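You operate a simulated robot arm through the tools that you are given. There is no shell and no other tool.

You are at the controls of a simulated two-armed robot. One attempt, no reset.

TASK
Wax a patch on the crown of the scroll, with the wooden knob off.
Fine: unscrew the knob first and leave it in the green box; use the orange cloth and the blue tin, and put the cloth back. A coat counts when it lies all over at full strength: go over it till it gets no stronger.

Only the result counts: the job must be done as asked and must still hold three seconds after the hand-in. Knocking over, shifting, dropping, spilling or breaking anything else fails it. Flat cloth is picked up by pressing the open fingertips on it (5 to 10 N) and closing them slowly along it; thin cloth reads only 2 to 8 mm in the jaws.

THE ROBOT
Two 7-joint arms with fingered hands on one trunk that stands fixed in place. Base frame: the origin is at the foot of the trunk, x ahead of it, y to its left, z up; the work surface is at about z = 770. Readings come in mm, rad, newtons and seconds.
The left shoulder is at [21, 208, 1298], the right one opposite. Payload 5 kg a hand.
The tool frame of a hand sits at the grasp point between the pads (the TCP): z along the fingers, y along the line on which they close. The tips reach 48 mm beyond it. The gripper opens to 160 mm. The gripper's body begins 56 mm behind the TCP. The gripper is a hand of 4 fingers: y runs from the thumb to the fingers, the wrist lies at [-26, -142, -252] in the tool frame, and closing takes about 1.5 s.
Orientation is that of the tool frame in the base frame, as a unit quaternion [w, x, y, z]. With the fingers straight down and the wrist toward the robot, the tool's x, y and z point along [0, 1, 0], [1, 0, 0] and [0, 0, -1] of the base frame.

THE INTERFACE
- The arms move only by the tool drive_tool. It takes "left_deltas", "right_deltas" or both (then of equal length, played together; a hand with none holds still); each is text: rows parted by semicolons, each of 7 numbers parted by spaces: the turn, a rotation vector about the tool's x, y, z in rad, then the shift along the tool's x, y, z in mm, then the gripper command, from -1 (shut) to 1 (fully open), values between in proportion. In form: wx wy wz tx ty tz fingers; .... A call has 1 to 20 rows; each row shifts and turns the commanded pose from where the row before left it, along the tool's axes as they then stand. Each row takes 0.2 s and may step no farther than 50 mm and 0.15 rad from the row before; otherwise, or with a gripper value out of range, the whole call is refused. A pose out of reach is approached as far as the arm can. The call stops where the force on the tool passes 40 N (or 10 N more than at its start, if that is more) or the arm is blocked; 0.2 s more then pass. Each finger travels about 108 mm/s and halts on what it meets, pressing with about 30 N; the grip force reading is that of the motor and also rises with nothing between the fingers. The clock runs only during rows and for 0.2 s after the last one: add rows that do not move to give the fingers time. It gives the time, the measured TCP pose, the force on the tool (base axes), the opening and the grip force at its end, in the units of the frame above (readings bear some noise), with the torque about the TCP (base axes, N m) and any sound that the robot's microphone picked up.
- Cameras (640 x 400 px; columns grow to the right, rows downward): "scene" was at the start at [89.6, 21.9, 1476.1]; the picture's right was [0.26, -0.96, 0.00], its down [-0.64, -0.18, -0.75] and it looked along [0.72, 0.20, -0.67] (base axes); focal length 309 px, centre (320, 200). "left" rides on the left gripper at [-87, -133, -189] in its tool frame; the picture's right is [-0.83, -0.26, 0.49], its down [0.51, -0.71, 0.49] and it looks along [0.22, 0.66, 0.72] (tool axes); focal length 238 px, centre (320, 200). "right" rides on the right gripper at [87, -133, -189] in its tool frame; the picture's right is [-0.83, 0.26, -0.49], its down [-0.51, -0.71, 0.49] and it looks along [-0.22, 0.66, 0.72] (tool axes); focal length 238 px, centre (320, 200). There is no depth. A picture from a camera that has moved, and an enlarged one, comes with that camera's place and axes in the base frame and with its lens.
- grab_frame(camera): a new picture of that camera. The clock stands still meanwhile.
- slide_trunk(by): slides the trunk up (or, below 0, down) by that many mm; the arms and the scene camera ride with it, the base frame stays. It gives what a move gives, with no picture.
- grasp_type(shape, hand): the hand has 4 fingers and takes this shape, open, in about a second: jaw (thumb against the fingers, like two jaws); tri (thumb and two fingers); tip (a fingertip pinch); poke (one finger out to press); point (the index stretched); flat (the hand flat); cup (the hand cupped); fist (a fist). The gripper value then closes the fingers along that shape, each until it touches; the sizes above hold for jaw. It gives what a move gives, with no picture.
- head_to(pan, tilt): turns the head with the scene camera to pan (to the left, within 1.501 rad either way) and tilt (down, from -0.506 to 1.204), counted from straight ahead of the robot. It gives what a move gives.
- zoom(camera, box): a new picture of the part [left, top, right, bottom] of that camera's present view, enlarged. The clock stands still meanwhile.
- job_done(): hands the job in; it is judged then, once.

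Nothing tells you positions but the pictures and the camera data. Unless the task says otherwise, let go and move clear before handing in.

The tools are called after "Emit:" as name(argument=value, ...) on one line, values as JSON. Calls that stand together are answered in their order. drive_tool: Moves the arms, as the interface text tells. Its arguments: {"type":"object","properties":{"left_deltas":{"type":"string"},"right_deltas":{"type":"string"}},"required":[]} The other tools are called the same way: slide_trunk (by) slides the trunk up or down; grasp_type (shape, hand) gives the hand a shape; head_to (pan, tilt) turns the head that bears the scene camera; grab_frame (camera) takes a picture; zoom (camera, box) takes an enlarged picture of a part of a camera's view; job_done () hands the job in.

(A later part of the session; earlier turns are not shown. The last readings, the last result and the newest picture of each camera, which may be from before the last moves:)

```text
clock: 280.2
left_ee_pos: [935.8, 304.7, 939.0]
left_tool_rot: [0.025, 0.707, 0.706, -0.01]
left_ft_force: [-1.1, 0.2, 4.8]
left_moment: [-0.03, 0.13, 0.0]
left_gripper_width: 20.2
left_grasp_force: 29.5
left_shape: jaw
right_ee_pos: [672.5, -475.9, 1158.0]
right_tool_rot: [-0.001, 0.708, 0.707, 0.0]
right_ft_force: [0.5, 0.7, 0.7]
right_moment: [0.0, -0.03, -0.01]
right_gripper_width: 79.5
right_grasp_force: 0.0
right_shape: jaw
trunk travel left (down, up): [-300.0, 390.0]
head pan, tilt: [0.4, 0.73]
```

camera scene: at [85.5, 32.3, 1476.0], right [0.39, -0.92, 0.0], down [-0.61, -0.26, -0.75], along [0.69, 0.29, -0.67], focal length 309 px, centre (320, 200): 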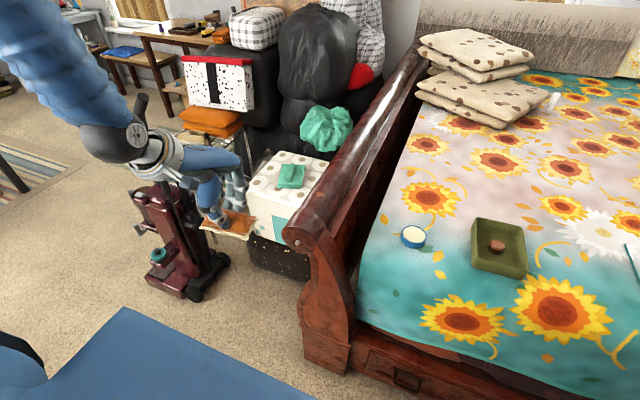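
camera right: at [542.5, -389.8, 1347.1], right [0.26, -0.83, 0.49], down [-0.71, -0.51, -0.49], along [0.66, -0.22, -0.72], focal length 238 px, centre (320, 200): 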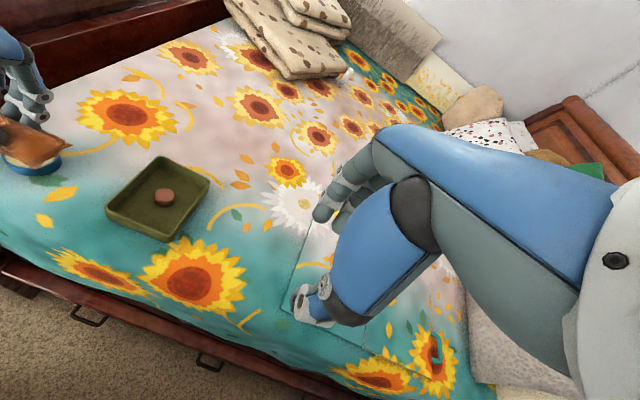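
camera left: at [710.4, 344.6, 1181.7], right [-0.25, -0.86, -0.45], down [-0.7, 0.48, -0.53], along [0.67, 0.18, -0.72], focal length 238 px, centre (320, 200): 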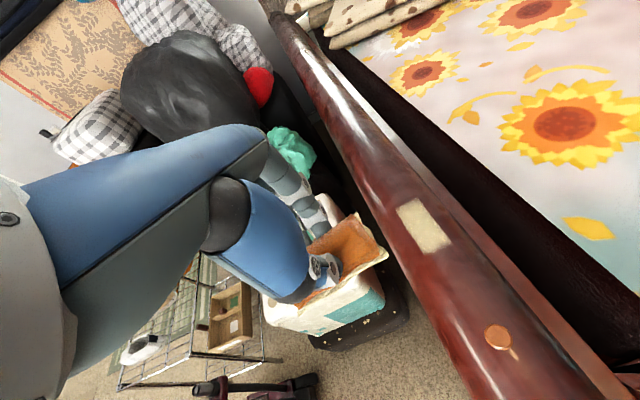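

Emit:
drive_tool(left_deltas="0 0 0 0 0 1 -1; 0 0 0 0 8 0 -1; 0 0 0 0 8 0 -1; 0 0 0 0 -8 0 -1; 0 0 0 0 -8 0 -1; 0 0 0 0 -8 0 -1; 0 0 0 0 -8 0 -1; 0 0 0 0 8 0 -1; 0 0 0 0 8 0 -1; 0 0 0 0 8 0 -1; 0 0 0 0 8 0 -1; 0 0 0 0 -8 0 -1; 0 0 0 0 -8 0 -1; 0 0 0 0 -8 0 -1; 0 0 0 0 -8 0 -1; 0 0 0 0 0 0 -1")

Emit:
drive_tool(left_deltas="0 0 0 0 0 -10 -1; 0 0 0 0 -20 -30 -1; 0 0 0 25 -30 -20 -1; 0 0 0 30 -20 0 -1; 0 0 0 30 -5 0 -1; 0 0 0 30 0 0 -1; 0 0 0 0 0 0 -1")

Emit:
zoom(camera="left", box=[345, 115, 475, 260])

Emit:
zoom(camera="scene", box=[325, 135, 375, 190])

```text
clock: 283.6
left_ee_pos: [918.4, 305.1, 939.4]
left_tool_rot: [0.024, 0.707, 0.707, -0.01]
left_ft_force: [8.4, -2.7, 19.9]
left_moment: [-0.2, -0.32, 0.02]
left_gripper_width: 20.2
left_grasp_force: 29.9
left_shape: jaw
right_ee_pos: [673.5, -476.4, 1157.3]
right_tool_rot: [0.0, 0.708, 0.707, 0.0]
right_ft_force: [0.6, -0.2, 0.2]
right_moment: [-0.02, -0.01, 0.0]
right_gripper_width: 79.6
right_grasp_force: 0.0
right_shape: jaw
trunk travel left (down, up): [-300.0, 390.0]
head pan, tilt: [0.4, 0.73]
```

```text
clock: 285.2
left_ee_pos: [842.6, 422.9, 990.0]
left_tool_rot: [0.024, 0.707, 0.706, -0.01]
left_ft_force: [-0.1, -0.7, 0.4]
left_moment: [0.07, -0.01, 0.01]
left_gripper_width: 20.1
left_grasp_force: 29.5
left_shape: jaw
right_ee_pos: [674.9, -478.5, 1157.4]
right_tool_rot: [-0.001, 0.708, 0.706, 0.0]
right_ft_force: [0.1, -0.8, -1.1]
right_moment: [0.06, -0.03, 0.02]
right_gripper_width: 79.9
right_grasp_force: 0.1
right_shape: jaw
trunk travel left (down, up): [-300.0, 390.0]
head pan, tilt: [0.4, 0.73]
```

```text
2.76 times, centred on (410, 188) of left
camera zoom: at [705.3, 344.9, 1179.8], right [-0.25, -0.86, -0.45], down [-0.7, 0.48, -0.53], along [0.67, 0.18, -0.72], focal length 658 px, centre (72, 234)
```

zoom: 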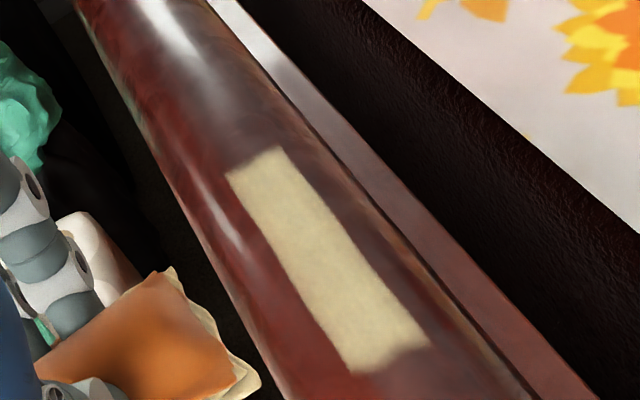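

```text
7.27 times, centred on (350, 162) of scene
camera zoom: at [86.0, 30.7, 1476.0], right [0.39, -0.92, 0.0], down [-0.61, -0.26, -0.75], along [0.69, 0.29, -0.67], focal length 2249 px, centre (102, 473)
```

zoom: 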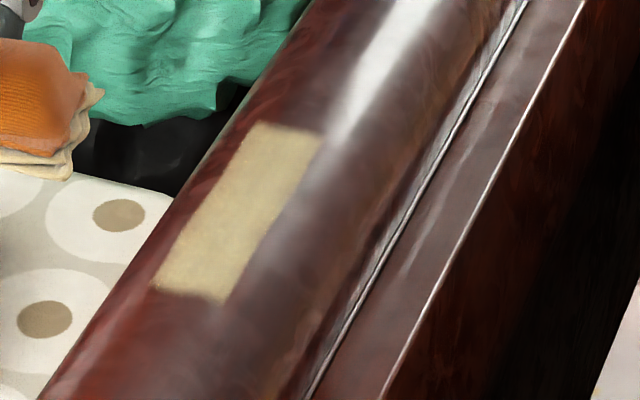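

Both ends of the patch are now found (x≈828 to 967). The long sides may be limited only by the flat pad on the round crown, so I'll roll the hand about the scroll's axis and rub the +y flank to see if the patch is wider.

Emit:
drive_tool(left_deltas="0 0 0 -30 0 0 -1; 0 0 0 -30 0 0 -1; 0 0 0 -30 0 0 -1; 0 0 0 -25 0 0 -1; 0 0 0 0 0 20 -1; 0 0 0 0 0 18 -1; 0 -0.1 0 12.5 0 0 -1; 0 -0.1 0 12.5 0 0 -1; 0 -0.1 0 12.5 0 0 -1; 0 0 0 0 0 5 -1; 0 0 0 0 0 0 -1")

Emit:
zoom(camera="scene", box=[300, 120, 400, 220])

```text
clock: 287.6
left_ee_pos: [842.6, 342.9, 946.7]
left_tool_rot: [0.129, 0.698, 0.695, -0.116]
left_ft_force: [0.1, -0.5, -0.3]
left_moment: [0.01, -0.04, -0.01]
left_gripper_width: 19.7
left_grasp_force: 29.5
left_shape: jaw
right_ee_pos: [674.0, -475.4, 1157.1]
right_tool_rot: [0.0, 0.707, 0.707, 0.0]
right_ft_force: [0.6, 0.1, 0.3]
right_moment: [-0.05, 0.0, 0.01]
right_gripper_width: 79.6
right_grasp_force: 0.1
right_shape: jaw
trunk travel left (down, up): [-300.0, 390.0]
head pan, tilt: [0.4, 0.73]
```

```text
4.00 times, centred on (350, 170) of scene
camera zoom: at [85.8, 32.5, 1476.0], right [0.39, -0.92, 0.0], down [-0.61, -0.26, -0.75], along [0.69, 0.29, -0.67], focal length 1237 px, centre (200, 320)
```

zoom: 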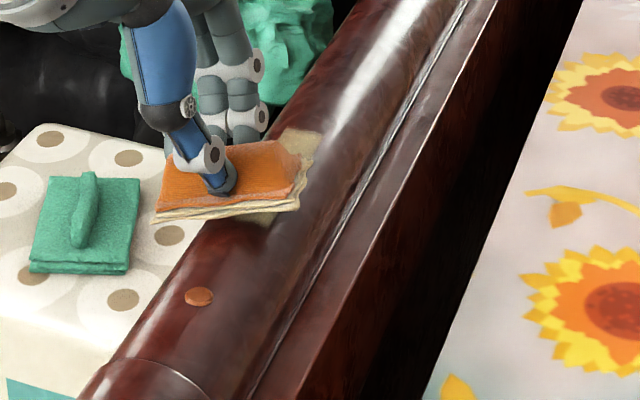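

Emit:
drive_tool(left_deltas="0 0 0 0 0 5 -1; 0 0 0 0 0 3 -1; 0 0 0 0 0 2 -1; 0 0 0 0 0 1 -1; 0 0 0 0 0 0 -1")

Emit:
drive_tool(left_deltas="0 0 0 0 0 1 -1; 0 0 0 0 0 1 -1; 0 0 0 0 0 0 -1")

```text
clock: 288.8
left_ee_pos: [843.7, 338.3, 937.3]
left_tool_rot: [0.129, 0.697, 0.695, -0.116]
left_ft_force: [0.4, -0.5, 0.0]
left_moment: [0.0, -0.01, -0.01]
left_gripper_width: 20.0
left_grasp_force: 29.5
left_shape: jaw
right_ee_pos: [675.1, -475.4, 1157.4]
right_tool_rot: [0.0, 0.707, 0.707, 0.0]
right_ft_force: [0.1, -0.1, -0.1]
right_moment: [-0.04, 0.0, 0.0]
right_gripper_width: 79.8
right_grasp_force: 0.0
right_shape: jaw
trunk travel left (down, up): [-300.0, 390.0]
head pan, tilt: [0.4, 0.73]
```

```text
clock: 289.6
left_ee_pos: [844.1, 338.3, 934.5]
left_tool_rot: [0.128, 0.697, 0.696, -0.116]
left_ft_force: [-0.1, 0.2, 0.0]
left_moment: [0.02, 0.01, 0.01]
left_gripper_width: 19.9
left_grasp_force: 29.6
left_shape: jaw
right_ee_pos: [674.4, -476.0, 1157.2]
right_tool_rot: [0.0, 0.707, 0.707, -0.001]
right_ft_force: [0.6, -0.8, -0.1]
right_moment: [0.01, 0.01, 0.01]
right_gripper_width: 79.8
right_grasp_force: 0.1
right_shape: jaw
trunk travel left (down, up): [-300.0, 390.0]
head pan, tilt: [0.4, 0.73]
```

Emit:
drive_tool(left_deltas="0 0 0 0 0 1 -1; 0 0 0 0 0 1 -1; 0 0 0 0 0 0 -1")

Emit:
drive_tool(left_deltas="0 0 0 0 0 1 -1; 0 0 0 0 0 0.7 -1; 0 0 0 0 0 0 -1")

```text
clock: 290.4
left_ee_pos: [845.0, 337.7, 935.1]
left_tool_rot: [0.13, 0.698, 0.695, -0.115]
left_ft_force: [0.2, 2.4, 6.6]
left_moment: [0.03, 0.02, 0.0]
left_gripper_width: 20.1
left_grasp_force: 30.2
left_shape: jaw
right_ee_pos: [674.5, -474.9, 1158.1]
right_tool_rot: [0.0, 0.707, 0.707, 0.0]
right_ft_force: [0.4, -0.5, -0.4]
right_moment: [0.0, 0.01, -0.01]
right_gripper_width: 79.7
right_grasp_force: 0.0
right_shape: jaw
trunk travel left (down, up): [-300.0, 390.0]
head pan, tilt: [0.4, 0.73]
```

```text
clock: 291.2
left_ee_pos: [843.1, 337.6, 934.1]
left_tool_rot: [0.131, 0.698, 0.695, -0.114]
left_ft_force: [-1.5, 7.7, 19.4]
left_moment: [0.14, 0.24, -0.08]
left_gripper_width: 20.2
left_grasp_force: 30.2
left_shape: jaw
right_ee_pos: [673.1, -476.1, 1157.8]
right_tool_rot: [0.0, 0.708, 0.707, 0.0]
right_ft_force: [0.1, 0.1, 0.8]
right_moment: [0.0, -0.02, 0.0]
right_gripper_width: 79.8
right_grasp_force: 0.1
right_shape: jaw
trunk travel left (down, up): [-300.0, 390.0]
head pan, tilt: [0.4, 0.73]
```

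Contact is square on the flank. I'll rub the full length along it.

Emit:
drive_tool(left_deltas="0 0 0 0 -6 -0.3 -1; 0 0 0 0 9 0 -1; 0 0 0 0 9 0 -1; 0 0 0 0 9 0 -1; 0 0 0 0 9 0 -1; 0 0 0 0 9 0 -1; 0 0 0 0 9 0 -1; 0 0 0 0 9 0 -1; 0 0 0 0 9 0 -1; 0 0 0 0 9 0 -1; 0 0 0 0 -9 0 -1; 0 0 0 0 -9 0 -1; 0 0 0 0 -9 0 -1; 0 0 0 0 -9 0 -1; 0 0 0 0 -9 0 -1; 0 0 0 0 -9 0 -1; 0 0 0 0 -9 0 -1; 0 0 0 0 -9 0 -1; 0 0 0 0 -9 0 -1; 0 0 0 0 0 0 -1")

Emit:
drive_tool(left_deltas="0 0 0 0 0 -10 -1; 0 0 0 0 0 -30 -1; 0 0 0 25 0 -25 -1; 0 0 0 30 0 0 -1; 0 0 0 30 0 0 -1; 0 0.1 0 0 0 0 -1; 0 0.1 0 0 0 0 -1; 0 0.1 0 0 0 0 -1; 0 0 0 0 0 0 -1")

Emit:
zoom(camera="scene", box=[325, 135, 375, 190])

Emit:
grab_frame(camera="left")

```text
clock: 295.4
left_ee_pos: [838.5, 337.4, 935.0]
left_tool_rot: [0.13, 0.697, 0.696, -0.114]
left_ft_force: [10.7, 5.7, 22.5]
left_moment: [-0.1, -0.74, 0.22]
left_gripper_width: 20.8
left_grasp_force: 29.9
left_shape: jaw
right_ee_pos: [673.2, -476.1, 1157.8]
right_tool_rot: [0.0, 0.707, 0.707, 0.001]
right_ft_force: [-0.1, 1.0, 0.8]
right_moment: [0.01, -0.01, 0.01]
right_gripper_width: 79.6
right_grasp_force: 0.0
right_shape: jaw
trunk travel left (down, up): [-300.0, 390.0]
head pan, tilt: [0.4, 0.73]
```

```text
clock: 297.4
left_ee_pos: [837.3, 440.1, 963.0]
left_tool_rot: [0.024, 0.707, 0.707, -0.011]
left_ft_force: [-0.5, 0.2, -0.4]
left_moment: [-0.08, 0.0, -0.04]
left_gripper_width: 20.2
left_grasp_force: 30.3
left_shape: jaw
right_ee_pos: [674.4, -474.4, 1158.4]
right_tool_rot: [0.0, 0.707, 0.707, -0.001]
right_ft_force: [0.2, 1.2, 0.8]
right_moment: [-0.09, -0.01, -0.04]
right_gripper_width: 79.6
right_grasp_force: 0.0
right_shape: jaw
trunk travel left (down, up): [-300.0, 390.0]
head pan, tilt: [0.4, 0.73]
```

```text
7.27 times, centred on (350, 162) of scene
camera zoom: at [85.8, 33.4, 1475.9], right [0.39, -0.92, 0.0], down [-0.61, -0.26, -0.74], along [0.69, 0.29, -0.67], focal length 2249 px, centre (102, 473)
```

zoom: 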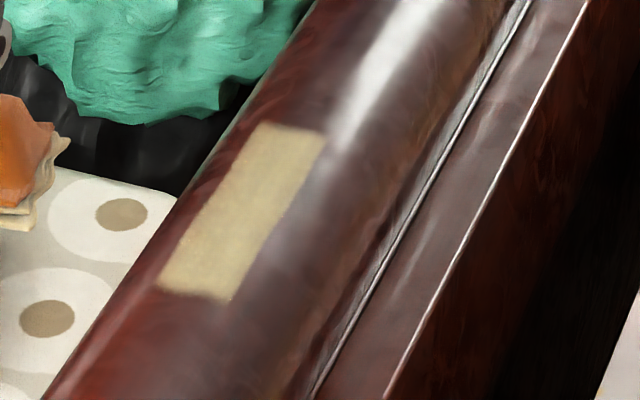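

```text
taken
camera left: at [699.4, 362.0, 1153.1], right [-0.25, -0.86, -0.45], down [-0.7, 0.48, -0.53], along [0.67, 0.18, -0.72], focal length 238 px, centre (320, 200)
```

left: 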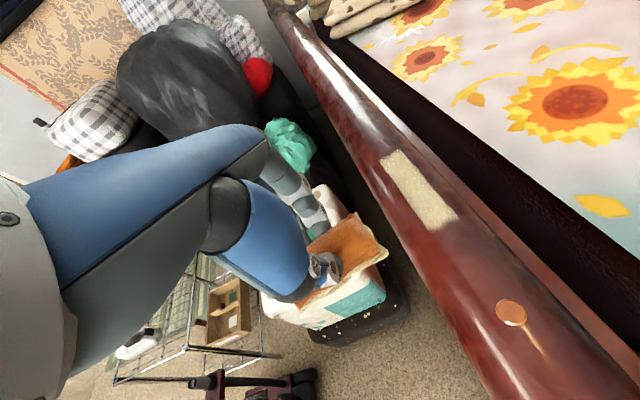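

The coat did not widen, so its sides are the patch's true borders (about 140×34 mm). I'll check its evenness up close.

Emit:
zoom(camera="left", box=[370, 135, 470, 240])

Emit:
zoom(camera="scene", box=[330, 150, 358, 178])

```text
3.81 times, centred on (420, 188) of left
camera zoom: at [699.4, 362.0, 1153.1], right [-0.25, -0.86, -0.45], down [-0.7, 0.48, -0.53], along [0.67, 0.18, -0.72], focal length 908 px, centre (-61, 248)
```

zoom: 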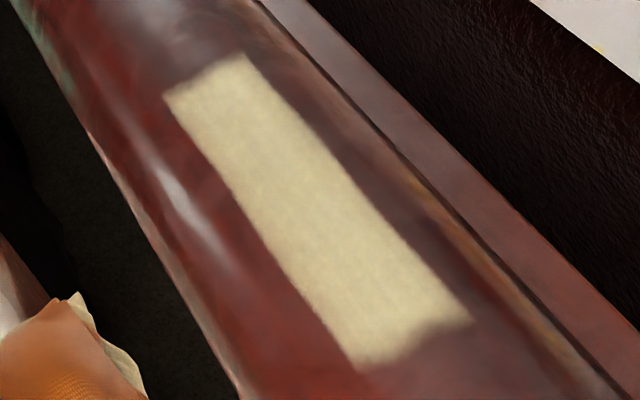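

```text
14.29 times, centred on (344, 164) of scene
camera zoom: at [85.8, 33.4, 1475.9], right [0.39, -0.92, 0.0], down [-0.61, -0.26, -0.74], along [0.69, 0.29, -0.67], focal length 4418 px, centre (-23, 714)
```

zoom: 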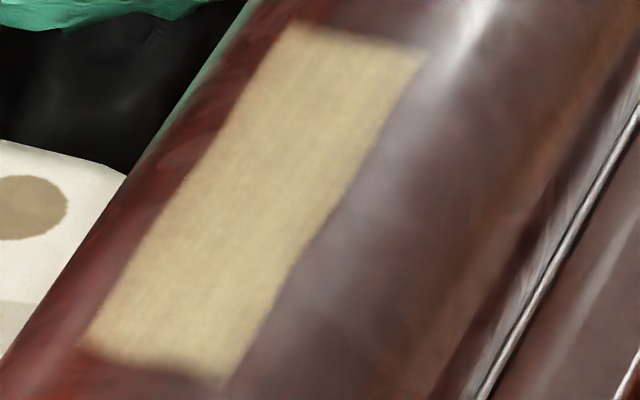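

The coat looks even. To be sure it's at full strength, I'll give it more full-length passes at the top, then on the −y side, and compare.

Emit:
drive_tool(left_deltas="0 0 0 -30 0 0 -1; 0 0 0 -30 0 0 -1; 0 0 0 -30 0 0 -1; 0 0 0 -30 0 0 -1; 0 0 0 -14 0 0 -1; 0 0 0 0 0 15 -1; 0 0 0 0 0 4 -1; 0 0 0 0 0 2 -1; 0 0 0 0 0 1.5 -1; 0 0 0 0 0 0 -1")

Emit:
drive_tool(left_deltas="0 0 0 0 0 1 -1; 0 0 0 0 0 0.7 -1; 0 0 0 0 0 0 -1")

```text
clock: 299.6
left_ee_pos: [837.4, 302.9, 948.4]
left_tool_rot: [0.024, 0.707, 0.706, -0.01]
left_ft_force: [0.1, -0.8, -0.4]
left_moment: [0.0, -0.04, 0.02]
left_gripper_width: 20.2
left_grasp_force: 30.0
left_shape: jaw
right_ee_pos: [674.1, -476.4, 1156.0]
right_tool_rot: [0.001, 0.707, 0.707, 0.0]
right_ft_force: [-0.3, 0.4, 0.7]
right_moment: [0.02, -0.02, 0.0]
right_gripper_width: 79.4
right_grasp_force: 0.1
right_shape: jaw
trunk travel left (down, up): [-300.0, 390.0]
head pan, tilt: [0.4, 0.73]
```

```text
clock: 300.4
left_ee_pos: [838.3, 304.3, 945.8]
left_tool_rot: [0.024, 0.707, 0.707, -0.01]
left_ft_force: [0.1, 0.0, -0.7]
left_moment: [0.02, -0.01, 0.03]
left_gripper_width: 20.2
left_grasp_force: 29.9
left_shape: jaw
right_ee_pos: [674.3, -475.8, 1157.4]
right_tool_rot: [-0.001, 0.707, 0.707, -0.001]
right_ft_force: [0.2, -0.1, 0.1]
right_moment: [-0.01, 0.02, -0.01]
right_gripper_width: 79.8
right_grasp_force: 0.0
right_shape: jaw
trunk travel left (down, up): [-300.0, 390.0]
head pan, tilt: [0.4, 0.73]
```

Emit:
drive_tool(left_deltas="0 0 0 3 0 3 -1; 0 0 0 0 0 2 -1; 0 0 0 0 0 1 -1; 0 0 0 0 0 0 -1")

Emit:
drive_tool(left_deltas="0 0 0 0 0 0.8 -1; 0 0 0 0 0 0.6 -1; 0 0 0 0 0 0 -1")

```text
clock: 301.4
left_ee_pos: [838.1, 308.4, 940.5]
left_tool_rot: [0.024, 0.707, 0.707, -0.01]
left_ft_force: [0.4, 0.2, -0.4]
left_moment: [0.01, -0.02, -0.02]
left_gripper_width: 20.0
left_grasp_force: 29.8
left_shape: jaw
right_ee_pos: [674.0, -475.7, 1157.4]
right_tool_rot: [0.0, 0.707, 0.707, 0.001]
right_ft_force: [0.1, 0.3, 0.8]
right_moment: [-0.01, 0.01, 0.02]
right_gripper_width: 79.9
right_grasp_force: 0.0
right_shape: jaw
trunk travel left (down, up): [-300.0, 390.0]
head pan, tilt: [0.4, 0.73]
```

```text
clock: 302.2
left_ee_pos: [838.4, 306.7, 939.8]
left_tool_rot: [0.024, 0.707, 0.707, -0.01]
left_ft_force: [-1.2, 0.3, 4.2]
left_moment: [0.0, 0.01, -0.01]
left_gripper_width: 19.8
left_grasp_force: 29.5
left_shape: jaw
right_ee_pos: [673.8, -475.4, 1157.3]
right_tool_rot: [0.001, 0.707, 0.708, 0.0]
right_ft_force: [-0.6, -0.1, 0.0]
right_moment: [-0.05, 0.02, -0.04]
right_gripper_width: 79.7
right_grasp_force: 0.1
right_shape: jaw
trunk travel left (down, up): [-300.0, 390.0]
head pan, tilt: [0.4, 0.73]
```

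Emit:
drive_tool(left_deltas="0 0 0 0 -9 0.9 -1; 0 0 0 0 -9 0 -1; 0 0 0 0 11 0 -1; 0 0 0 0 11 0 -1; 0 0 0 0 11 0 -1; 0 0 0 0 11 0 -1; 0 0 0 0 11 0 -1; 0 0 0 0 11 0 -1; 0 0 0 0 11 0 -1; 0 0 0 0 11 0 -1; 0 0 0 0 11 0 -1; 0 0 0 0 -11 0 -1; 0 0 0 0 -11 0 -1; 0 0 0 0 -11 0 -1; 0 0 0 0 -11 0 -1; 0 0 0 0 -11 0 -1; 0 0 0 0 -11 0 -1; 0 0 0 0 -11 0 -1; 0 0 0 0 -11 0 -1; 0 0 0 0 -11 0 -1")

Emit:
drive_tool(left_deltas="0 0 0 -4 11 0 -1; 0 0 0 0 11 0 -1; 0 0 0 0 11 0 -1; 0 0 0 0 11 0 -1; 0 0 0 0 11 0 -1; 0 0 0 0 11 0 -1; 0 0 0 0 11 0 -1; 0 0 0 0 11 0 -1; 0 0 0 0 11 0 -1; 0 0 0 8 -11 0 -1; 0 0 0 0 -11 0 -1; 0 0 0 0 -11 0 -1; 0 0 0 0 -11 0 -1; 0 0 0 0 -11 0 -1; 0 0 0 0 -11 0 -1; 0 0 0 0 -11 0 -1; 0 0 0 0 -11 0 -1; 0 0 0 0 -11 0 -1; 0 0 0 -4 0 0 -1; 0 0 0 0 0 0 -1")

Emit:
drive_tool(left_deltas="0 0 0 0 18 -10 -1; 0 0.1 0 -12.5 0 0 -1; 0 0.1 0 -12.5 0 0 -1; 0 0 0 0 0 4 -1; 0 0 0 0 0 3 -1; 0 0 0 0 0 0 -1")

```text
clock: 306.4
left_ee_pos: [819.9, 306.1, 939.1]
left_tool_rot: [0.025, 0.707, 0.706, -0.009]
left_ft_force: [5.3, -3.4, 17.0]
left_moment: [-0.17, -0.14, 0.04]
left_gripper_width: 20.2
left_grasp_force: 29.9
left_shape: jaw
right_ee_pos: [674.2, -477.0, 1157.4]
right_tool_rot: [0.0, 0.707, 0.707, 0.0]
right_ft_force: [-0.3, 0.4, -0.4]
right_moment: [0.0, -0.04, -0.01]
right_gripper_width: 79.6
right_grasp_force: 0.1
right_shape: jaw
trunk travel left (down, up): [-300.0, 390.0]
head pan, tilt: [0.4, 0.73]
```

```text
clock: 310.6
left_ee_pos: [820.4, 306.8, 939.0]
left_tool_rot: [0.025, 0.707, 0.707, -0.008]
left_ft_force: [4.7, 4.7, 20.1]
left_moment: [0.35, -0.13, 0.0]
left_gripper_width: 20.2
left_grasp_force: 30.2
left_shape: jaw
right_ee_pos: [673.4, -476.5, 1158.6]
right_tool_rot: [0.0, 0.707, 0.707, 0.0]
right_ft_force: [0.2, 0.6, 0.5]
right_moment: [-0.02, -0.02, -0.01]
right_gripper_width: 79.6
right_grasp_force: 0.0
right_shape: jaw
trunk travel left (down, up): [-300.0, 390.0]
head pan, tilt: [0.4, 0.73]
```

```text
clock: 312.0
left_ee_pos: [838.2, 282.1, 939.0]
left_tool_rot: [-0.046, 0.704, 0.706, 0.06]
left_ft_force: [0.5, -0.2, -0.1]
left_moment: [-0.06, 0.02, 0.02]
left_gripper_width: 19.8
left_grasp_force: 30.6
left_shape: jaw
right_ee_pos: [674.3, -477.2, 1159.0]
right_tool_rot: [0.001, 0.708, 0.706, 0.0]
right_ft_force: [0.5, 0.5, 0.6]
right_moment: [-0.06, 0.02, -0.04]
right_gripper_width: 79.9
right_grasp_force: 0.0
right_shape: jaw
trunk travel left (down, up): [-300.0, 390.0]
head pan, tilt: [0.4, 0.73]
```

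Emit:
drive_tool(left_deltas="0 0 0 0 0 1 -1; 0 0 0 0 0 1 -1; 0 0 0 0 0 0 -1")

Emit:
drive_tool(left_deltas="0 0 0 0 0 1 -1; 0 0 0 0 0 0.7 -1; 0 0 0 0 0 0 -1")

```text
clock: 312.8
left_ee_pos: [837.9, 282.9, 938.9]
left_tool_rot: [-0.047, 0.705, 0.705, 0.06]
left_ft_force: [0.7, -0.1, -0.9]
left_moment: [0.02, 0.04, -0.03]
left_gripper_width: 20.1
left_grasp_force: 29.9
left_shape: jaw
right_ee_pos: [673.6, -476.6, 1157.3]
right_tool_rot: [0.0, 0.708, 0.706, 0.0]
right_ft_force: [-0.2, -0.3, 0.3]
right_moment: [0.02, -0.01, 0.03]
right_gripper_width: 79.9
right_grasp_force: 0.1
right_shape: jaw
trunk travel left (down, up): [-300.0, 390.0]
head pan, tilt: [0.4, 0.73]
```

```text
clock: 313.6
left_ee_pos: [837.6, 284.0, 938.1]
left_tool_rot: [-0.046, 0.704, 0.706, 0.061]
left_ft_force: [0.1, 0.3, 0.9]
left_moment: [0.0, 0.01, -0.01]
left_gripper_width: 20.0
left_grasp_force: 29.9
left_shape: jaw
right_ee_pos: [674.6, -476.3, 1157.4]
right_tool_rot: [0.0, 0.707, 0.707, 0.0]
right_ft_force: [0.3, 0.1, -0.2]
right_moment: [0.0, 0.01, 0.01]
right_gripper_width: 79.8
right_grasp_force: 0.0
right_shape: jaw
trunk travel left (down, up): [-300.0, 390.0]
head pan, tilt: [0.4, 0.73]
```

Emit:
drive_tool(left_deltas="0 0 0 0 0 0.8 -1; 0 0 0 0 0 0.8 -1; 0 0 0 0 0 0 -1")

Emit:
drive_tool(left_deltas="0 0 0 0 -8 0 -1; 0 0 0 0 -8 0 -1; 0 0 0 0 11 0 -1; 0 0 0 0 11 0 -1; 0 0 0 0 11 0 -1; 0 0 0 0 11 0 -1; 0 0 0 0 11 0 -1; 0 0 0 0 11 0 -1; 0 0 0 0 11 0 -1; 0 0 0 0 11 0 -1; 0 0 0 0 11 0 -1; 0 0 0 0 -11 0 -1; 0 0 0 0 -11 0 -1; 0 0 0 0 -11 0 -1; 0 0 0 0 -11 0 -1; 0 0 0 0 -11 0 -1; 0 0 0 0 -11 0 -1; 0 0 0 0 -11 0 -1; 0 0 0 0 -11 0 -1; 0 0 0 0 -11 0 -1")

Emit:
drive_tool(left_deltas="0 0 0 0 9 -10 -1; 0 0 0 0 9 -30 -1; 0 -0.1 0 0 0 -10 -1; 0 -0.1 0 30 0 0 -1; 0 0 0 35 0 0 -1; 0 0 0 35 0 0 -1; 0 0 0 35 0 0 -1; 0 0 0 0 0 0 -1")

Emit:
zoom(camera="scene", box=[330, 150, 358, 178])

Emit:
grab_frame(camera="left")

```text
clock: 314.4
left_ee_pos: [837.5, 283.2, 937.3]
left_tool_rot: [-0.046, 0.704, 0.706, 0.062]
left_ft_force: [-1.2, -2.1, 10.3]
left_moment: [-0.05, 0.25, 0.02]
left_gripper_width: 20.1
left_grasp_force: 29.7
left_shape: jaw
right_ee_pos: [672.7, -477.0, 1157.0]
right_tool_rot: [0.0, 0.708, 0.706, 0.0]
right_ft_force: [0.0, 0.0, 0.5]
right_moment: [-0.02, -0.01, -0.01]
right_gripper_width: 79.6
right_grasp_force: 0.0
right_shape: jaw
trunk travel left (down, up): [-300.0, 390.0]
head pan, tilt: [0.4, 0.73]
```

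```text
clock: 318.6
left_ee_pos: [823.2, 284.5, 937.5]
left_tool_rot: [-0.046, 0.704, 0.706, 0.062]
left_ft_force: [6.4, -2.3, 16.7]
left_moment: [-0.09, -0.14, 0.02]
left_gripper_width: 20.2
left_grasp_force: 29.8
left_shape: jaw
right_ee_pos: [673.5, -477.5, 1157.5]
right_tool_rot: [0.0, 0.707, 0.707, 0.0]
right_ft_force: [-0.1, -1.0, 0.0]
right_moment: [-0.02, 0.0, -0.01]
right_gripper_width: 79.8
right_grasp_force: 0.2
right_shape: jaw
trunk travel left (down, up): [-300.0, 390.0]
head pan, tilt: [0.4, 0.73]
```

```text
clock: 320.4
left_ee_pos: [840.7, 408.5, 982.3]
left_tool_rot: [0.024, 0.707, 0.707, -0.011]
left_ft_force: [0.7, -0.5, 0.0]
left_moment: [0.08, 0.03, 0.01]
left_gripper_width: 19.9
left_grasp_force: 30.1
left_shape: jaw
right_ee_pos: [674.3, -478.5, 1156.3]
right_tool_rot: [-0.002, 0.708, 0.707, -0.001]
right_ft_force: [-0.3, -0.8, -1.9]
right_moment: [0.11, 0.01, -0.01]
right_gripper_width: 79.9
right_grasp_force: 0.2
right_shape: jaw
trunk travel left (down, up): [-300.0, 390.0]
head pan, tilt: [0.4, 0.73]
```

```text
14.29 times, centred on (344, 164) of scene
camera zoom: at [86.1, 30.6, 1475.9], right [0.39, -0.92, 0.0], down [-0.61, -0.26, -0.75], along [0.69, 0.29, -0.67], focal length 4418 px, centre (-23, 714)
```

zoom: 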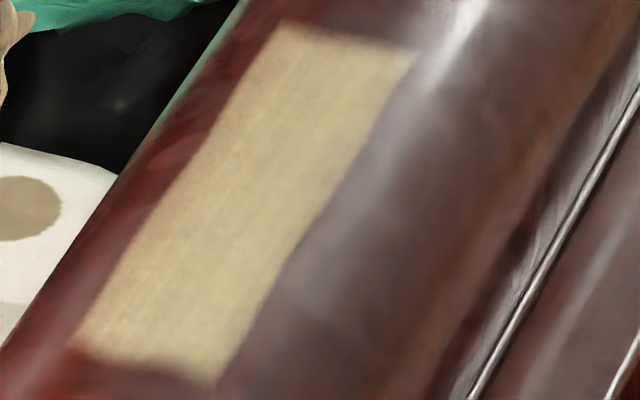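

```text
taken
camera left: at [702.6, 330.6, 1171.5], right [-0.25, -0.86, -0.45], down [-0.7, 0.48, -0.53], along [0.67, 0.18, -0.72], focal length 238 px, centre (320, 200)
```

left: 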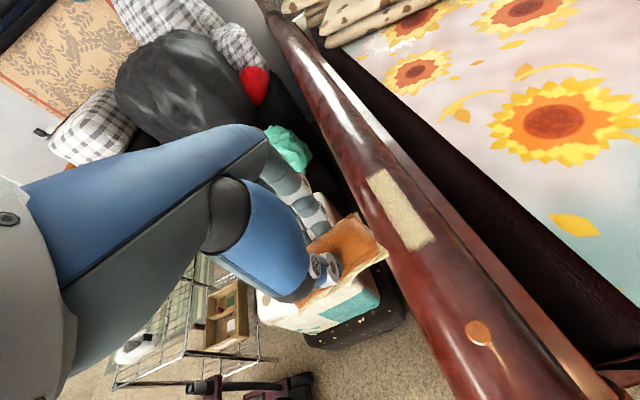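

Emit:
zoom(camera="left", box=[360, 160, 440, 255])

Emit:
zoom(camera="left", box=[390, 215, 440, 255])

Emit:
zoom(camera="left", box=[360, 160, 410, 200])

```text
4.21 times, centred on (400, 208) of left
camera zoom: at [702.6, 330.6, 1171.5], right [-0.25, -0.86, -0.45], down [-0.7, 0.48, -0.53], along [0.67, 0.18, -0.72], focal length 1004 px, centre (-17, 168)
```

zoom: 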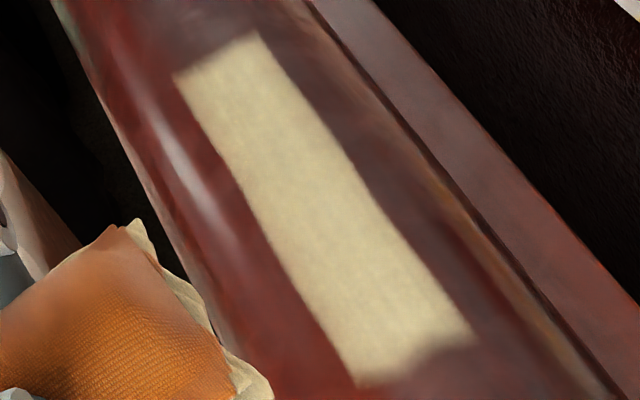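

```text
10.00 times, centred on (415, 235) of left
camera zoom: at [702.6, 330.6, 1171.5], right [-0.25, -0.86, -0.45], down [-0.7, 0.48, -0.53], along [0.67, 0.18, -0.72], focal length 2384 px, centre (-630, -150)
```

zoom: 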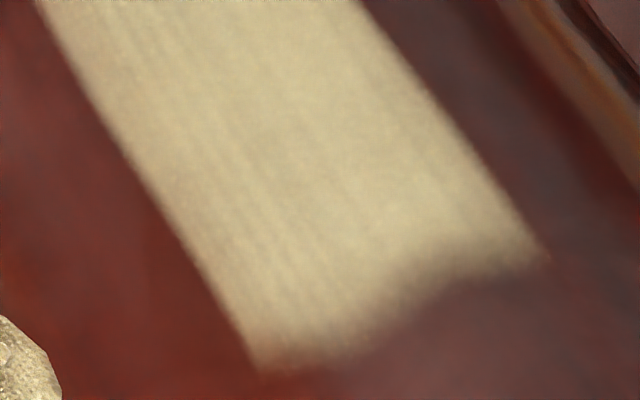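

```text
10.00 times, centred on (385, 180) of left
camera zoom: at [702.6, 330.6, 1171.5], right [-0.25, -0.86, -0.45], down [-0.7, 0.48, -0.53], along [0.67, 0.18, -0.72], focal length 2384 px, centre (-330, 400)
```

zoom: 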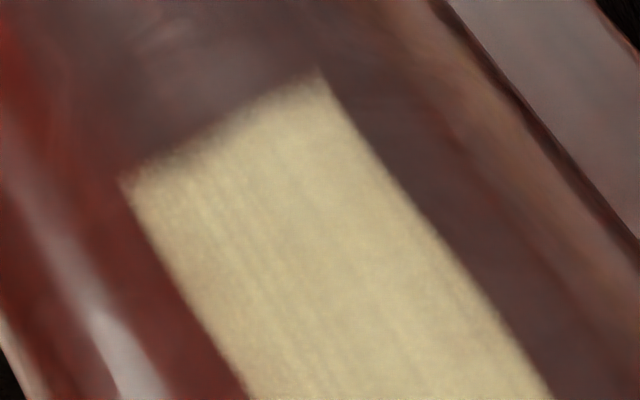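

The coat is even from end to end. To confirm it really is at full strength and not just limited by wax running low, I'll recharge the cloth once at the tin and go over it again.

Emit:
drive_tool(left_deltas="0.015 0.05 0 0 0 -30 -1; 0 0 0 0 0 -29 -1; 0 0 0 -39.4 -8.8 0 -1; 0 0 0 -39.4 -8.8 0 -1; 0 0 0 -39.4 -8.8 0 -1; 0 0 0 -39.4 -8.8 0 -1; 0 0 0 -39.4 -8.8 0 -1; 0 0 0 -39.4 -8.8 0 -1; 0 0 0 -39.4 -8.8 0 -1; 0 0 0 -39.4 -8.8 0 -1; 0 0 0 -39.4 -8.8 0 -1; 0 0 0 -39.4 -8.8 0 -1; 0 0 0 0 0 35 -1; 0 0 0 0 0 35 -1; 0 0 0 0 0 35 -1; 0 0 0 0 0 30 -1; 0 0 0 0 0 0 -1")

Emit:
zoom(camera="scene", box=[370, 170, 470, 270])

```text
clock: 324.0
left_ee_pos: [750.2, 18.0, 905.9]
left_tool_rot: [0.001, 0.707, 0.707, 0.003]
left_ft_force: [0.0, 0.0, -1.2]
left_moment: [0.07, -0.03, 0.04]
left_gripper_width: 19.8
left_grasp_force: 29.9
left_shape: jaw
right_ee_pos: [674.1, -477.3, 1157.6]
right_tool_rot: [-0.001, 0.708, 0.706, 0.001]
right_ft_force: [-0.2, 0.1, 0.9]
right_moment: [0.02, -0.05, 0.04]
right_gripper_width: 79.6
right_grasp_force: 0.1
right_shape: jaw
trunk travel left (down, up): [-300.0, 390.0]
head pan, tilt: [0.4, 0.73]
```

```text
4.00 times, centred on (420, 220) of scene
camera zoom: at [84.9, 31.4, 1476.1], right [0.39, -0.92, 0.0], down [-0.61, -0.26, -0.75], along [0.69, 0.29, -0.67], focal length 1237 px, centre (-80, 120)
```

zoom: 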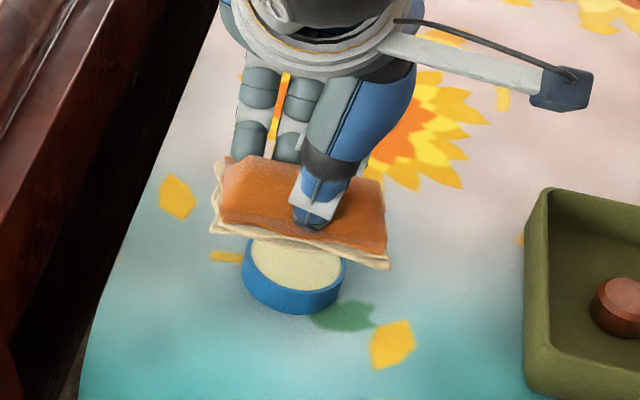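

Emit:
drive_tool(left_deltas="0 0 0 -3 3 15 -1; 0 0 0 0 0 15 -1; 0 0 0 0 0 10 -1; 0 0 0 0 0 2 -1; 0 0 0 0 0 2 -1; 0 0 0 0 0 0 -1")

Emit:
drive_tool(left_deltas="0 0 0 0 0 1.2 -1; 0 0 0 0 0 1.2 -1; 0 0 0 0 0 0 -1")

```text
clock: 325.4
left_ee_pos: [754.4, 16.8, 860.7]
left_tool_rot: [0.001, 0.707, 0.707, 0.001]
left_ft_force: [-0.3, 1.1, 1.4]
left_moment: [-0.04, -0.01, -0.03]
left_gripper_width: 20.2
left_grasp_force: 30.0
left_shape: jaw
right_ee_pos: [673.0, -476.1, 1156.9]
right_tool_rot: [0.0, 0.708, 0.707, 0.0]
right_ft_force: [0.8, -0.3, -0.2]
right_moment: [-0.01, -0.01, -0.02]
right_gripper_width: 79.7
right_grasp_force: 0.0
right_shape: jaw
trunk travel left (down, up): [-300.0, 390.0]
head pan, tilt: [0.4, 0.73]
```

```text
clock: 326.2
left_ee_pos: [755.6, 16.2, 858.9]
left_tool_rot: [0.003, 0.708, 0.706, 0.004]
left_ft_force: [0.3, 1.5, 10.4]
left_moment: [-0.27, -0.13, 0.04]
left_gripper_width: 20.0
left_grasp_force: 30.1
left_shape: jaw
right_ee_pos: [673.1, -476.0, 1157.1]
right_tool_rot: [-0.001, 0.707, 0.707, 0.0]
right_ft_force: [0.0, 0.2, 0.1]
right_moment: [-0.01, -0.02, -0.01]
right_gripper_width: 79.6
right_grasp_force: 0.1
right_shape: jaw
trunk travel left (down, up): [-300.0, 390.0]
head pan, tilt: [0.4, 0.73]
```

Emit:
drive_tool(left_deltas="0 0 0 0 0 0.6 -1; 0 0 0 0 0 0 -1; 0 0 0 0 0 0 -1; 0 0 0 0 0 0 -1; 0 0 0 0 0 -5 -1; 0 0 0 0 0 -25 -1; 0 0 0 0 0 -45 -1; 0 0 0 0 0 -45 -1; 0 0 0 0 0 -45 -1; 0 0 0 0 0 -18 -1; 0 0 0 36.5 10.6 0 -1; 0 0 0 36.5 10.6 0 -1; 0 0 0 36.5 10.6 0 -1; 0 0 0 36.5 10.6 0 -1; 0 0 0 36.5 10.6 0 -1; 0 0 0 36.5 10.6 0 -1; 0 0 0 36.5 10.6 0 -1; 0 0 0 36.5 10.6 0 -1; 0 0 0 0 0 0 -1")

Emit:
drive_tool(left_deltas="-0.015 -0.05 0 0 0 40 -1; 0 0 0 0 0 30 -1; 0 0 0 0 0 20 -1; 0 0 0 0 0 6 -1; 0 0 0 0 0 2 -1; 0 0 0 0 0 0 -1")

Emit:
zoom(camera="scene", box=[300, 120, 440, 250])

```text
clock: 330.2
left_ee_pos: [839.2, 306.8, 1041.2]
left_tool_rot: [0.001, 0.708, 0.707, 0.003]
left_ft_force: [-0.2, -0.4, 0.5]
left_moment: [0.11, 0.0, 0.02]
left_gripper_width: 19.9
left_grasp_force: 30.0
left_shape: jaw
right_ee_pos: [673.9, -477.9, 1155.7]
right_tool_rot: [-0.001, 0.707, 0.707, 0.001]
right_ft_force: [-0.4, -0.9, -0.6]
right_moment: [0.11, -0.01, 0.0]
right_gripper_width: 79.5
right_grasp_force: 0.1
right_shape: jaw
trunk travel left (down, up): [-300.0, 390.0]
head pan, tilt: [0.4, 0.73]
```

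```text
clock: 331.6
left_ee_pos: [838.9, 305.3, 942.8]
left_tool_rot: [0.023, 0.707, 0.707, -0.009]
left_ft_force: [-0.3, -0.5, -1.1]
left_moment: [0.02, -0.04, 0.0]
left_gripper_width: 19.7
left_grasp_force: 30.2
left_shape: jaw
right_ee_pos: [673.3, -475.3, 1158.0]
right_tool_rot: [0.0, 0.707, 0.707, 0.0]
right_ft_force: [0.5, 0.0, 0.2]
right_moment: [-0.03, -0.02, -0.01]
right_gripper_width: 79.5
right_grasp_force: 0.0
right_shape: jaw
trunk travel left (down, up): [-300.0, 390.0]
head pan, tilt: [0.4, 0.73]
```

```text
3.08 times, centred on (370, 185) of scene
camera zoom: at [86.1, 32.1, 1475.9], right [0.39, -0.92, 0.0], down [-0.61, -0.26, -0.75], along [0.69, 0.29, -0.67], focal length 952 px, centre (166, 246)
```

zoom: 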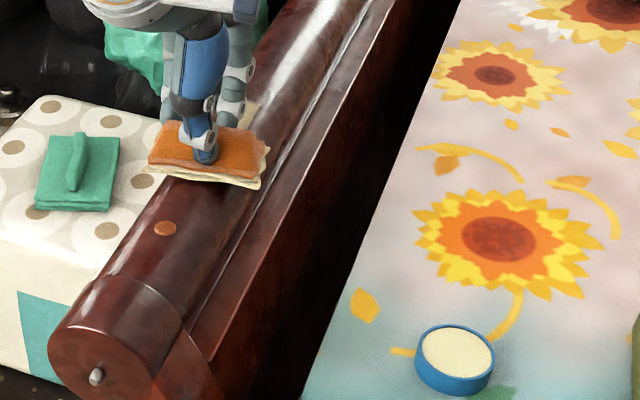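

Tin in place, cloth recharged. Now three full-length passes over the patch.

Emit:
drive_tool(left_deltas="0 0 0 1 0 2 -1; 0 0 0 0 0 1.5 -1; 0 0 0 0 0 0.8 -1; 0 0 0 0 0 0 -1")

```text
clock: 332.6
left_ee_pos: [839.2, 305.2, 939.8]
left_tool_rot: [0.024, 0.707, 0.707, -0.009]
left_ft_force: [0.0, -0.2, 3.2]
left_moment: [0.03, -0.02, 0.07]
left_gripper_width: 20.1
left_grasp_force: 30.0
left_shape: jaw
right_ee_pos: [673.5, -476.7, 1158.3]
right_tool_rot: [0.0, 0.707, 0.707, 0.0]
right_ft_force: [0.2, 0.3, -0.1]
right_moment: [0.02, 0.02, -0.01]
right_gripper_width: 79.9
right_grasp_force: 0.0
right_shape: jaw
trunk travel left (down, up): [-300.0, 390.0]
head pan, tilt: [0.4, 0.73]
```

Emit:
drive_tool(left_deltas="0 0 0 0 -9 0.9 -1; 0 0 0 0 -9 0 -1; 0 0 0 0 11 0 -1; 0 0 0 0 11 0 -1; 0 0 0 0 11 0 -1; 0 0 0 0 11 0 -1; 0 0 0 0 11 0 -1; 0 0 0 0 11 0 -1; 0 0 0 0 11 0 -1; 0 0 0 0 11 0 -1; 0 0 0 0 11 0 -1; 0 0 0 0 -11 0 -1; 0 0 0 0 -11 0 -1; 0 0 0 0 -11 0 -1; 0 0 0 0 -11 0 -1; 0 0 0 0 -11 0 -1; 0 0 0 0 -11 0 -1; 0 0 0 0 -11 0 -1; 0 0 0 0 -11 0 -1; 0 0 0 0 -11 0 -1")

Emit:
drive_tool(left_deltas="0 0.08 0 -8 11 0 -1; 0 0 0 0 11 0 -1; 0 0 0 0 11 0 -1; 0 0 0 0 11 0 -1; 0 0 0 0 11 0 -1; 0 0 0 0 11 0 -1; 0 0 0 0 11 0 -1; 0 0 0 0 11 0 -1; 0 0 0 0 11 0 -1; 0 -0.15 0 16 -11 0 -1; 0 0 0 0 -11 0 -1; 0 0 0 0 -11 0 -1; 0 0 0 0 -11 0 -1; 0 0 0 0 -11 0 -1; 0 0 0 0 -11 0 -1; 0 0 0 0 -11 0 -1; 0 0 0 0 -11 0 -1; 0 0 0 0 -11 0 -1; 0 0.07 0 -8 0 0 -1; 0 0 0 0 0 0 -1")

Emit:
drive_tool(left_deltas="0 0 0 0 9 -10 -1; 0 0 0 0 9 -30 -1; 0 0 0 0 0 -12 -1; 0 0 0 33 0 0 -1; 0 0 0 34 0 0 -1; 0 0 0 34 0 0 -1; 0 0 0 0 0 0 -1")

Emit:
zoom(camera="scene", box=[330, 150, 358, 178])

Emit:
zoom(camera="left", box=[360, 160, 440, 255])

```text
clock: 336.8
left_ee_pos: [821.5, 304.8, 940.5]
left_tool_rot: [0.024, 0.707, 0.707, -0.008]
left_ft_force: [3.7, -2.2, 12.4]
left_moment: [-0.13, -0.1, 0.03]
left_gripper_width: 20.3
left_grasp_force: 30.4
left_shape: jaw
right_ee_pos: [672.9, -475.0, 1158.2]
right_tool_rot: [0.001, 0.707, 0.707, 0.0]
right_ft_force: [-0.2, 0.5, 0.6]
right_moment: [-0.02, -0.03, -0.01]
right_gripper_width: 79.6
right_grasp_force: 0.0
right_shape: jaw
trunk travel left (down, up): [-300.0, 390.0]
head pan, tilt: [0.4, 0.73]
```

```text
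clock: 341.0
left_ee_pos: [820.3, 308.2, 940.3]
left_tool_rot: [0.026, 0.706, 0.707, -0.01]
left_ft_force: [0.6, 0.9, 1.6]
left_moment: [-0.18, -0.07, -0.04]
left_gripper_width: 20.1
left_grasp_force: 29.5
left_shape: jaw
right_ee_pos: [673.7, -473.7, 1158.7]
right_tool_rot: [0.0, 0.707, 0.707, -0.001]
right_ft_force: [-0.6, 1.2, 1.2]
right_moment: [-0.13, 0.0, -0.02]
right_gripper_width: 79.7
right_grasp_force: 0.0
right_shape: jaw
trunk travel left (down, up): [-300.0, 390.0]
head pan, tilt: [0.4, 0.73]
```

```text
clock: 342.6
left_ee_pos: [838.5, 407.8, 987.9]
left_tool_rot: [0.024, 0.707, 0.707, -0.009]
left_ft_force: [0.5, -1.3, 0.0]
left_moment: [0.07, 0.01, 0.0]
left_gripper_width: 20.0
left_grasp_force: 29.7
left_shape: jaw
right_ee_pos: [674.5, -476.8, 1156.7]
right_tool_rot: [-0.001, 0.707, 0.707, 0.0]
right_ft_force: [0.3, 0.0, -0.4]
right_moment: [0.08, -0.03, 0.0]
right_gripper_width: 79.7
right_grasp_force: 0.0
right_shape: jaw
trunk travel left (down, up): [-300.0, 390.0]
head pan, tilt: [0.4, 0.73]
```

```text
14.29 times, centred on (344, 164) of scene
camera zoom: at [86.1, 30.9, 1475.9], right [0.39, -0.92, 0.0], down [-0.61, -0.26, -0.75], along [0.69, 0.29, -0.67], focal length 4418 px, centre (-23, 714)
```

zoom: 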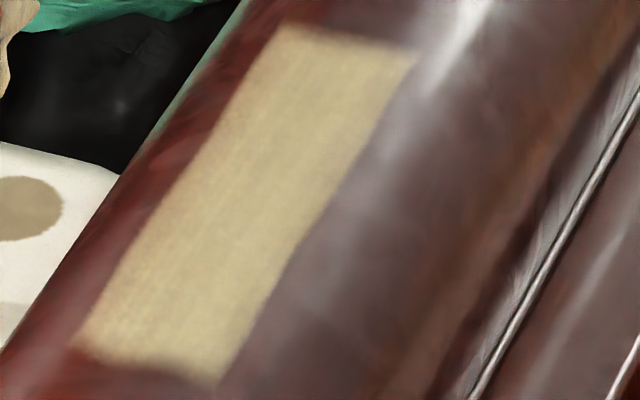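

```text
4.21 times, centred on (400, 208) of left
camera zoom: at [700.8, 329.5, 1177.0], right [-0.25, -0.86, -0.45], down [-0.7, 0.48, -0.53], along [0.67, 0.18, -0.72], focal length 1004 px, centre (-17, 168)
```

zoom: 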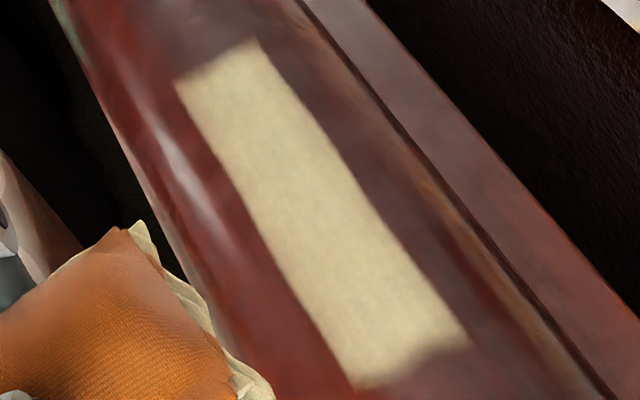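

No further change after recharging, so the coat is at full strength all over. Now I'll put the cloth back where it was, at TCP (920, 24, ~834).

Emit:
drive_tool(left_deltas="0.015 0.05 0 0 0 -26 -1; 0 0 0 0 0 -26 -1; 0 0 0 -38.4 8.2 0 -1; 0 0 0 -38.4 8.2 0 -1; 0 0 0 -38.4 8.2 0 -1; 0 0 0 -38.4 8.2 0 -1; 0 0 0 -38.4 8.2 0 -1; 0 0 0 -38.4 8.2 0 -1; 0 0 0 -38.4 8.2 0 -1; 0 0 0 -38.4 8.2 0 -1; 0 0 0 -38.4 8.2 0 -1; 0 0 0 -38.4 8.2 0 -1; 0 0 0 0 0 40 -1; 0 0 0 0 0 40 -1; 0 0 0 0 0 40 -1; 0 0 0 0 0 30 -1; 0 0 0 0 0 0 -1")

Emit:
grab_frame(camera="scene")

```text
clock: 346.2
left_ee_pos: [919.5, 26.4, 888.1]
left_tool_rot: [0.001, 0.707, 0.707, 0.002]
left_ft_force: [-0.3, -0.1, -1.1]
left_moment: [0.01, -0.06, -0.01]
left_gripper_width: 19.8
left_grasp_force: 30.0
left_shape: jaw
right_ee_pos: [674.6, -476.9, 1157.5]
right_tool_rot: [0.0, 0.708, 0.706, 0.0]
right_ft_force: [-1.0, 0.5, 0.4]
right_moment: [0.01, -0.07, 0.01]
right_gripper_width: 79.7
right_grasp_force: 0.2
right_shape: jaw
trunk travel left (down, up): [-300.0, 390.0]
head pan, tilt: [0.4, 0.73]
```

```text
taken
camera scene: at [85.4, 31.7, 1476.0], right [0.39, -0.92, 0.0], down [-0.61, -0.26, -0.75], along [0.69, 0.29, -0.67], focal length 309 px, centre (320, 200)
```

scene: 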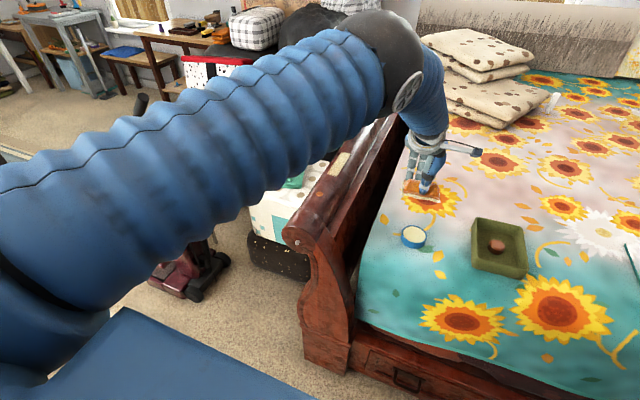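

Emit:
head_to(pan=0.267, tilt=0.728)

Emit:
drive_tool(left_deltas="0 0 0 -1.5 0 25 -1; 0 0 0 0 0 15 -1; 0 0 0 0 0 8 -1; 0 0 0 0 0 2 -1; 0 0 0 0 0 2 -1; 0 0 0 0 0 0 -1")

Emit:
zoom(camera="scene", box=[350, 175, 420, 255])

```text
clock: 346.9
left_ee_pos: [920.5, 25.3, 887.2]
left_tool_rot: [0.001, 0.707, 0.707, 0.002]
left_ft_force: [-0.5, -0.4, -0.7]
left_moment: [-0.01, 0.02, 0.02]
left_gripper_width: 20.0
left_grasp_force: 29.6
left_shape: jaw
right_ee_pos: [675.1, -475.2, 1157.3]
right_tool_rot: [0.0, 0.707, 0.707, 0.0]
right_ft_force: [-0.1, -0.3, 0.4]
right_moment: [0.0, 0.03, 0.02]
right_gripper_width: 79.5
right_grasp_force: 0.0
right_shape: jaw
trunk travel left (down, up): [-300.0, 390.0]
head pan, tilt: [0.267, 0.728]
```

```text
clock: 348.3
left_ee_pos: [921.9, 24.7, 838.0]
left_tool_rot: [0.001, 0.707, 0.707, 0.003]
left_ft_force: [-0.5, 0.7, 1.8]
left_moment: [-0.07, -0.08, 0.01]
left_gripper_width: 20.2
left_grasp_force: 29.9
left_shape: jaw
right_ee_pos: [673.7, -475.8, 1156.4]
right_tool_rot: [0.0, 0.707, 0.707, 0.0]
right_ft_force: [1.3, -0.3, -0.2]
right_moment: [-0.01, -0.03, -0.01]
right_gripper_width: 80.0
right_grasp_force: 0.0
right_shape: jaw
trunk travel left (down, up): [-300.0, 390.0]
head pan, tilt: [0.267, 0.728]
```

```text
5.00 times, centred on (385, 215) of scene
camera zoom: at [89.5, 21.4, 1476.1], right [0.26, -0.96, 0.0], down [-0.64, -0.18, -0.75], along [0.72, 0.2, -0.67], focal length 1546 px, centre (-5, 125)
```

zoom: 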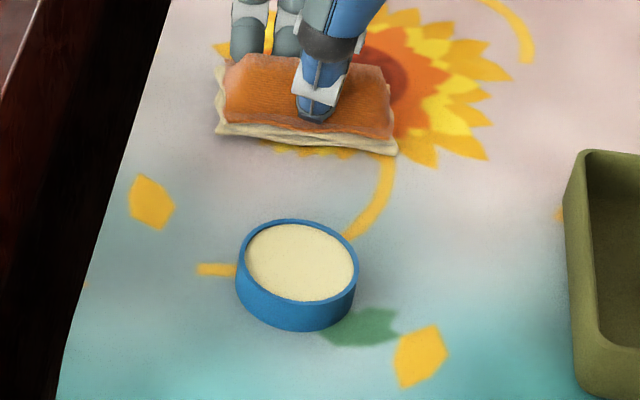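

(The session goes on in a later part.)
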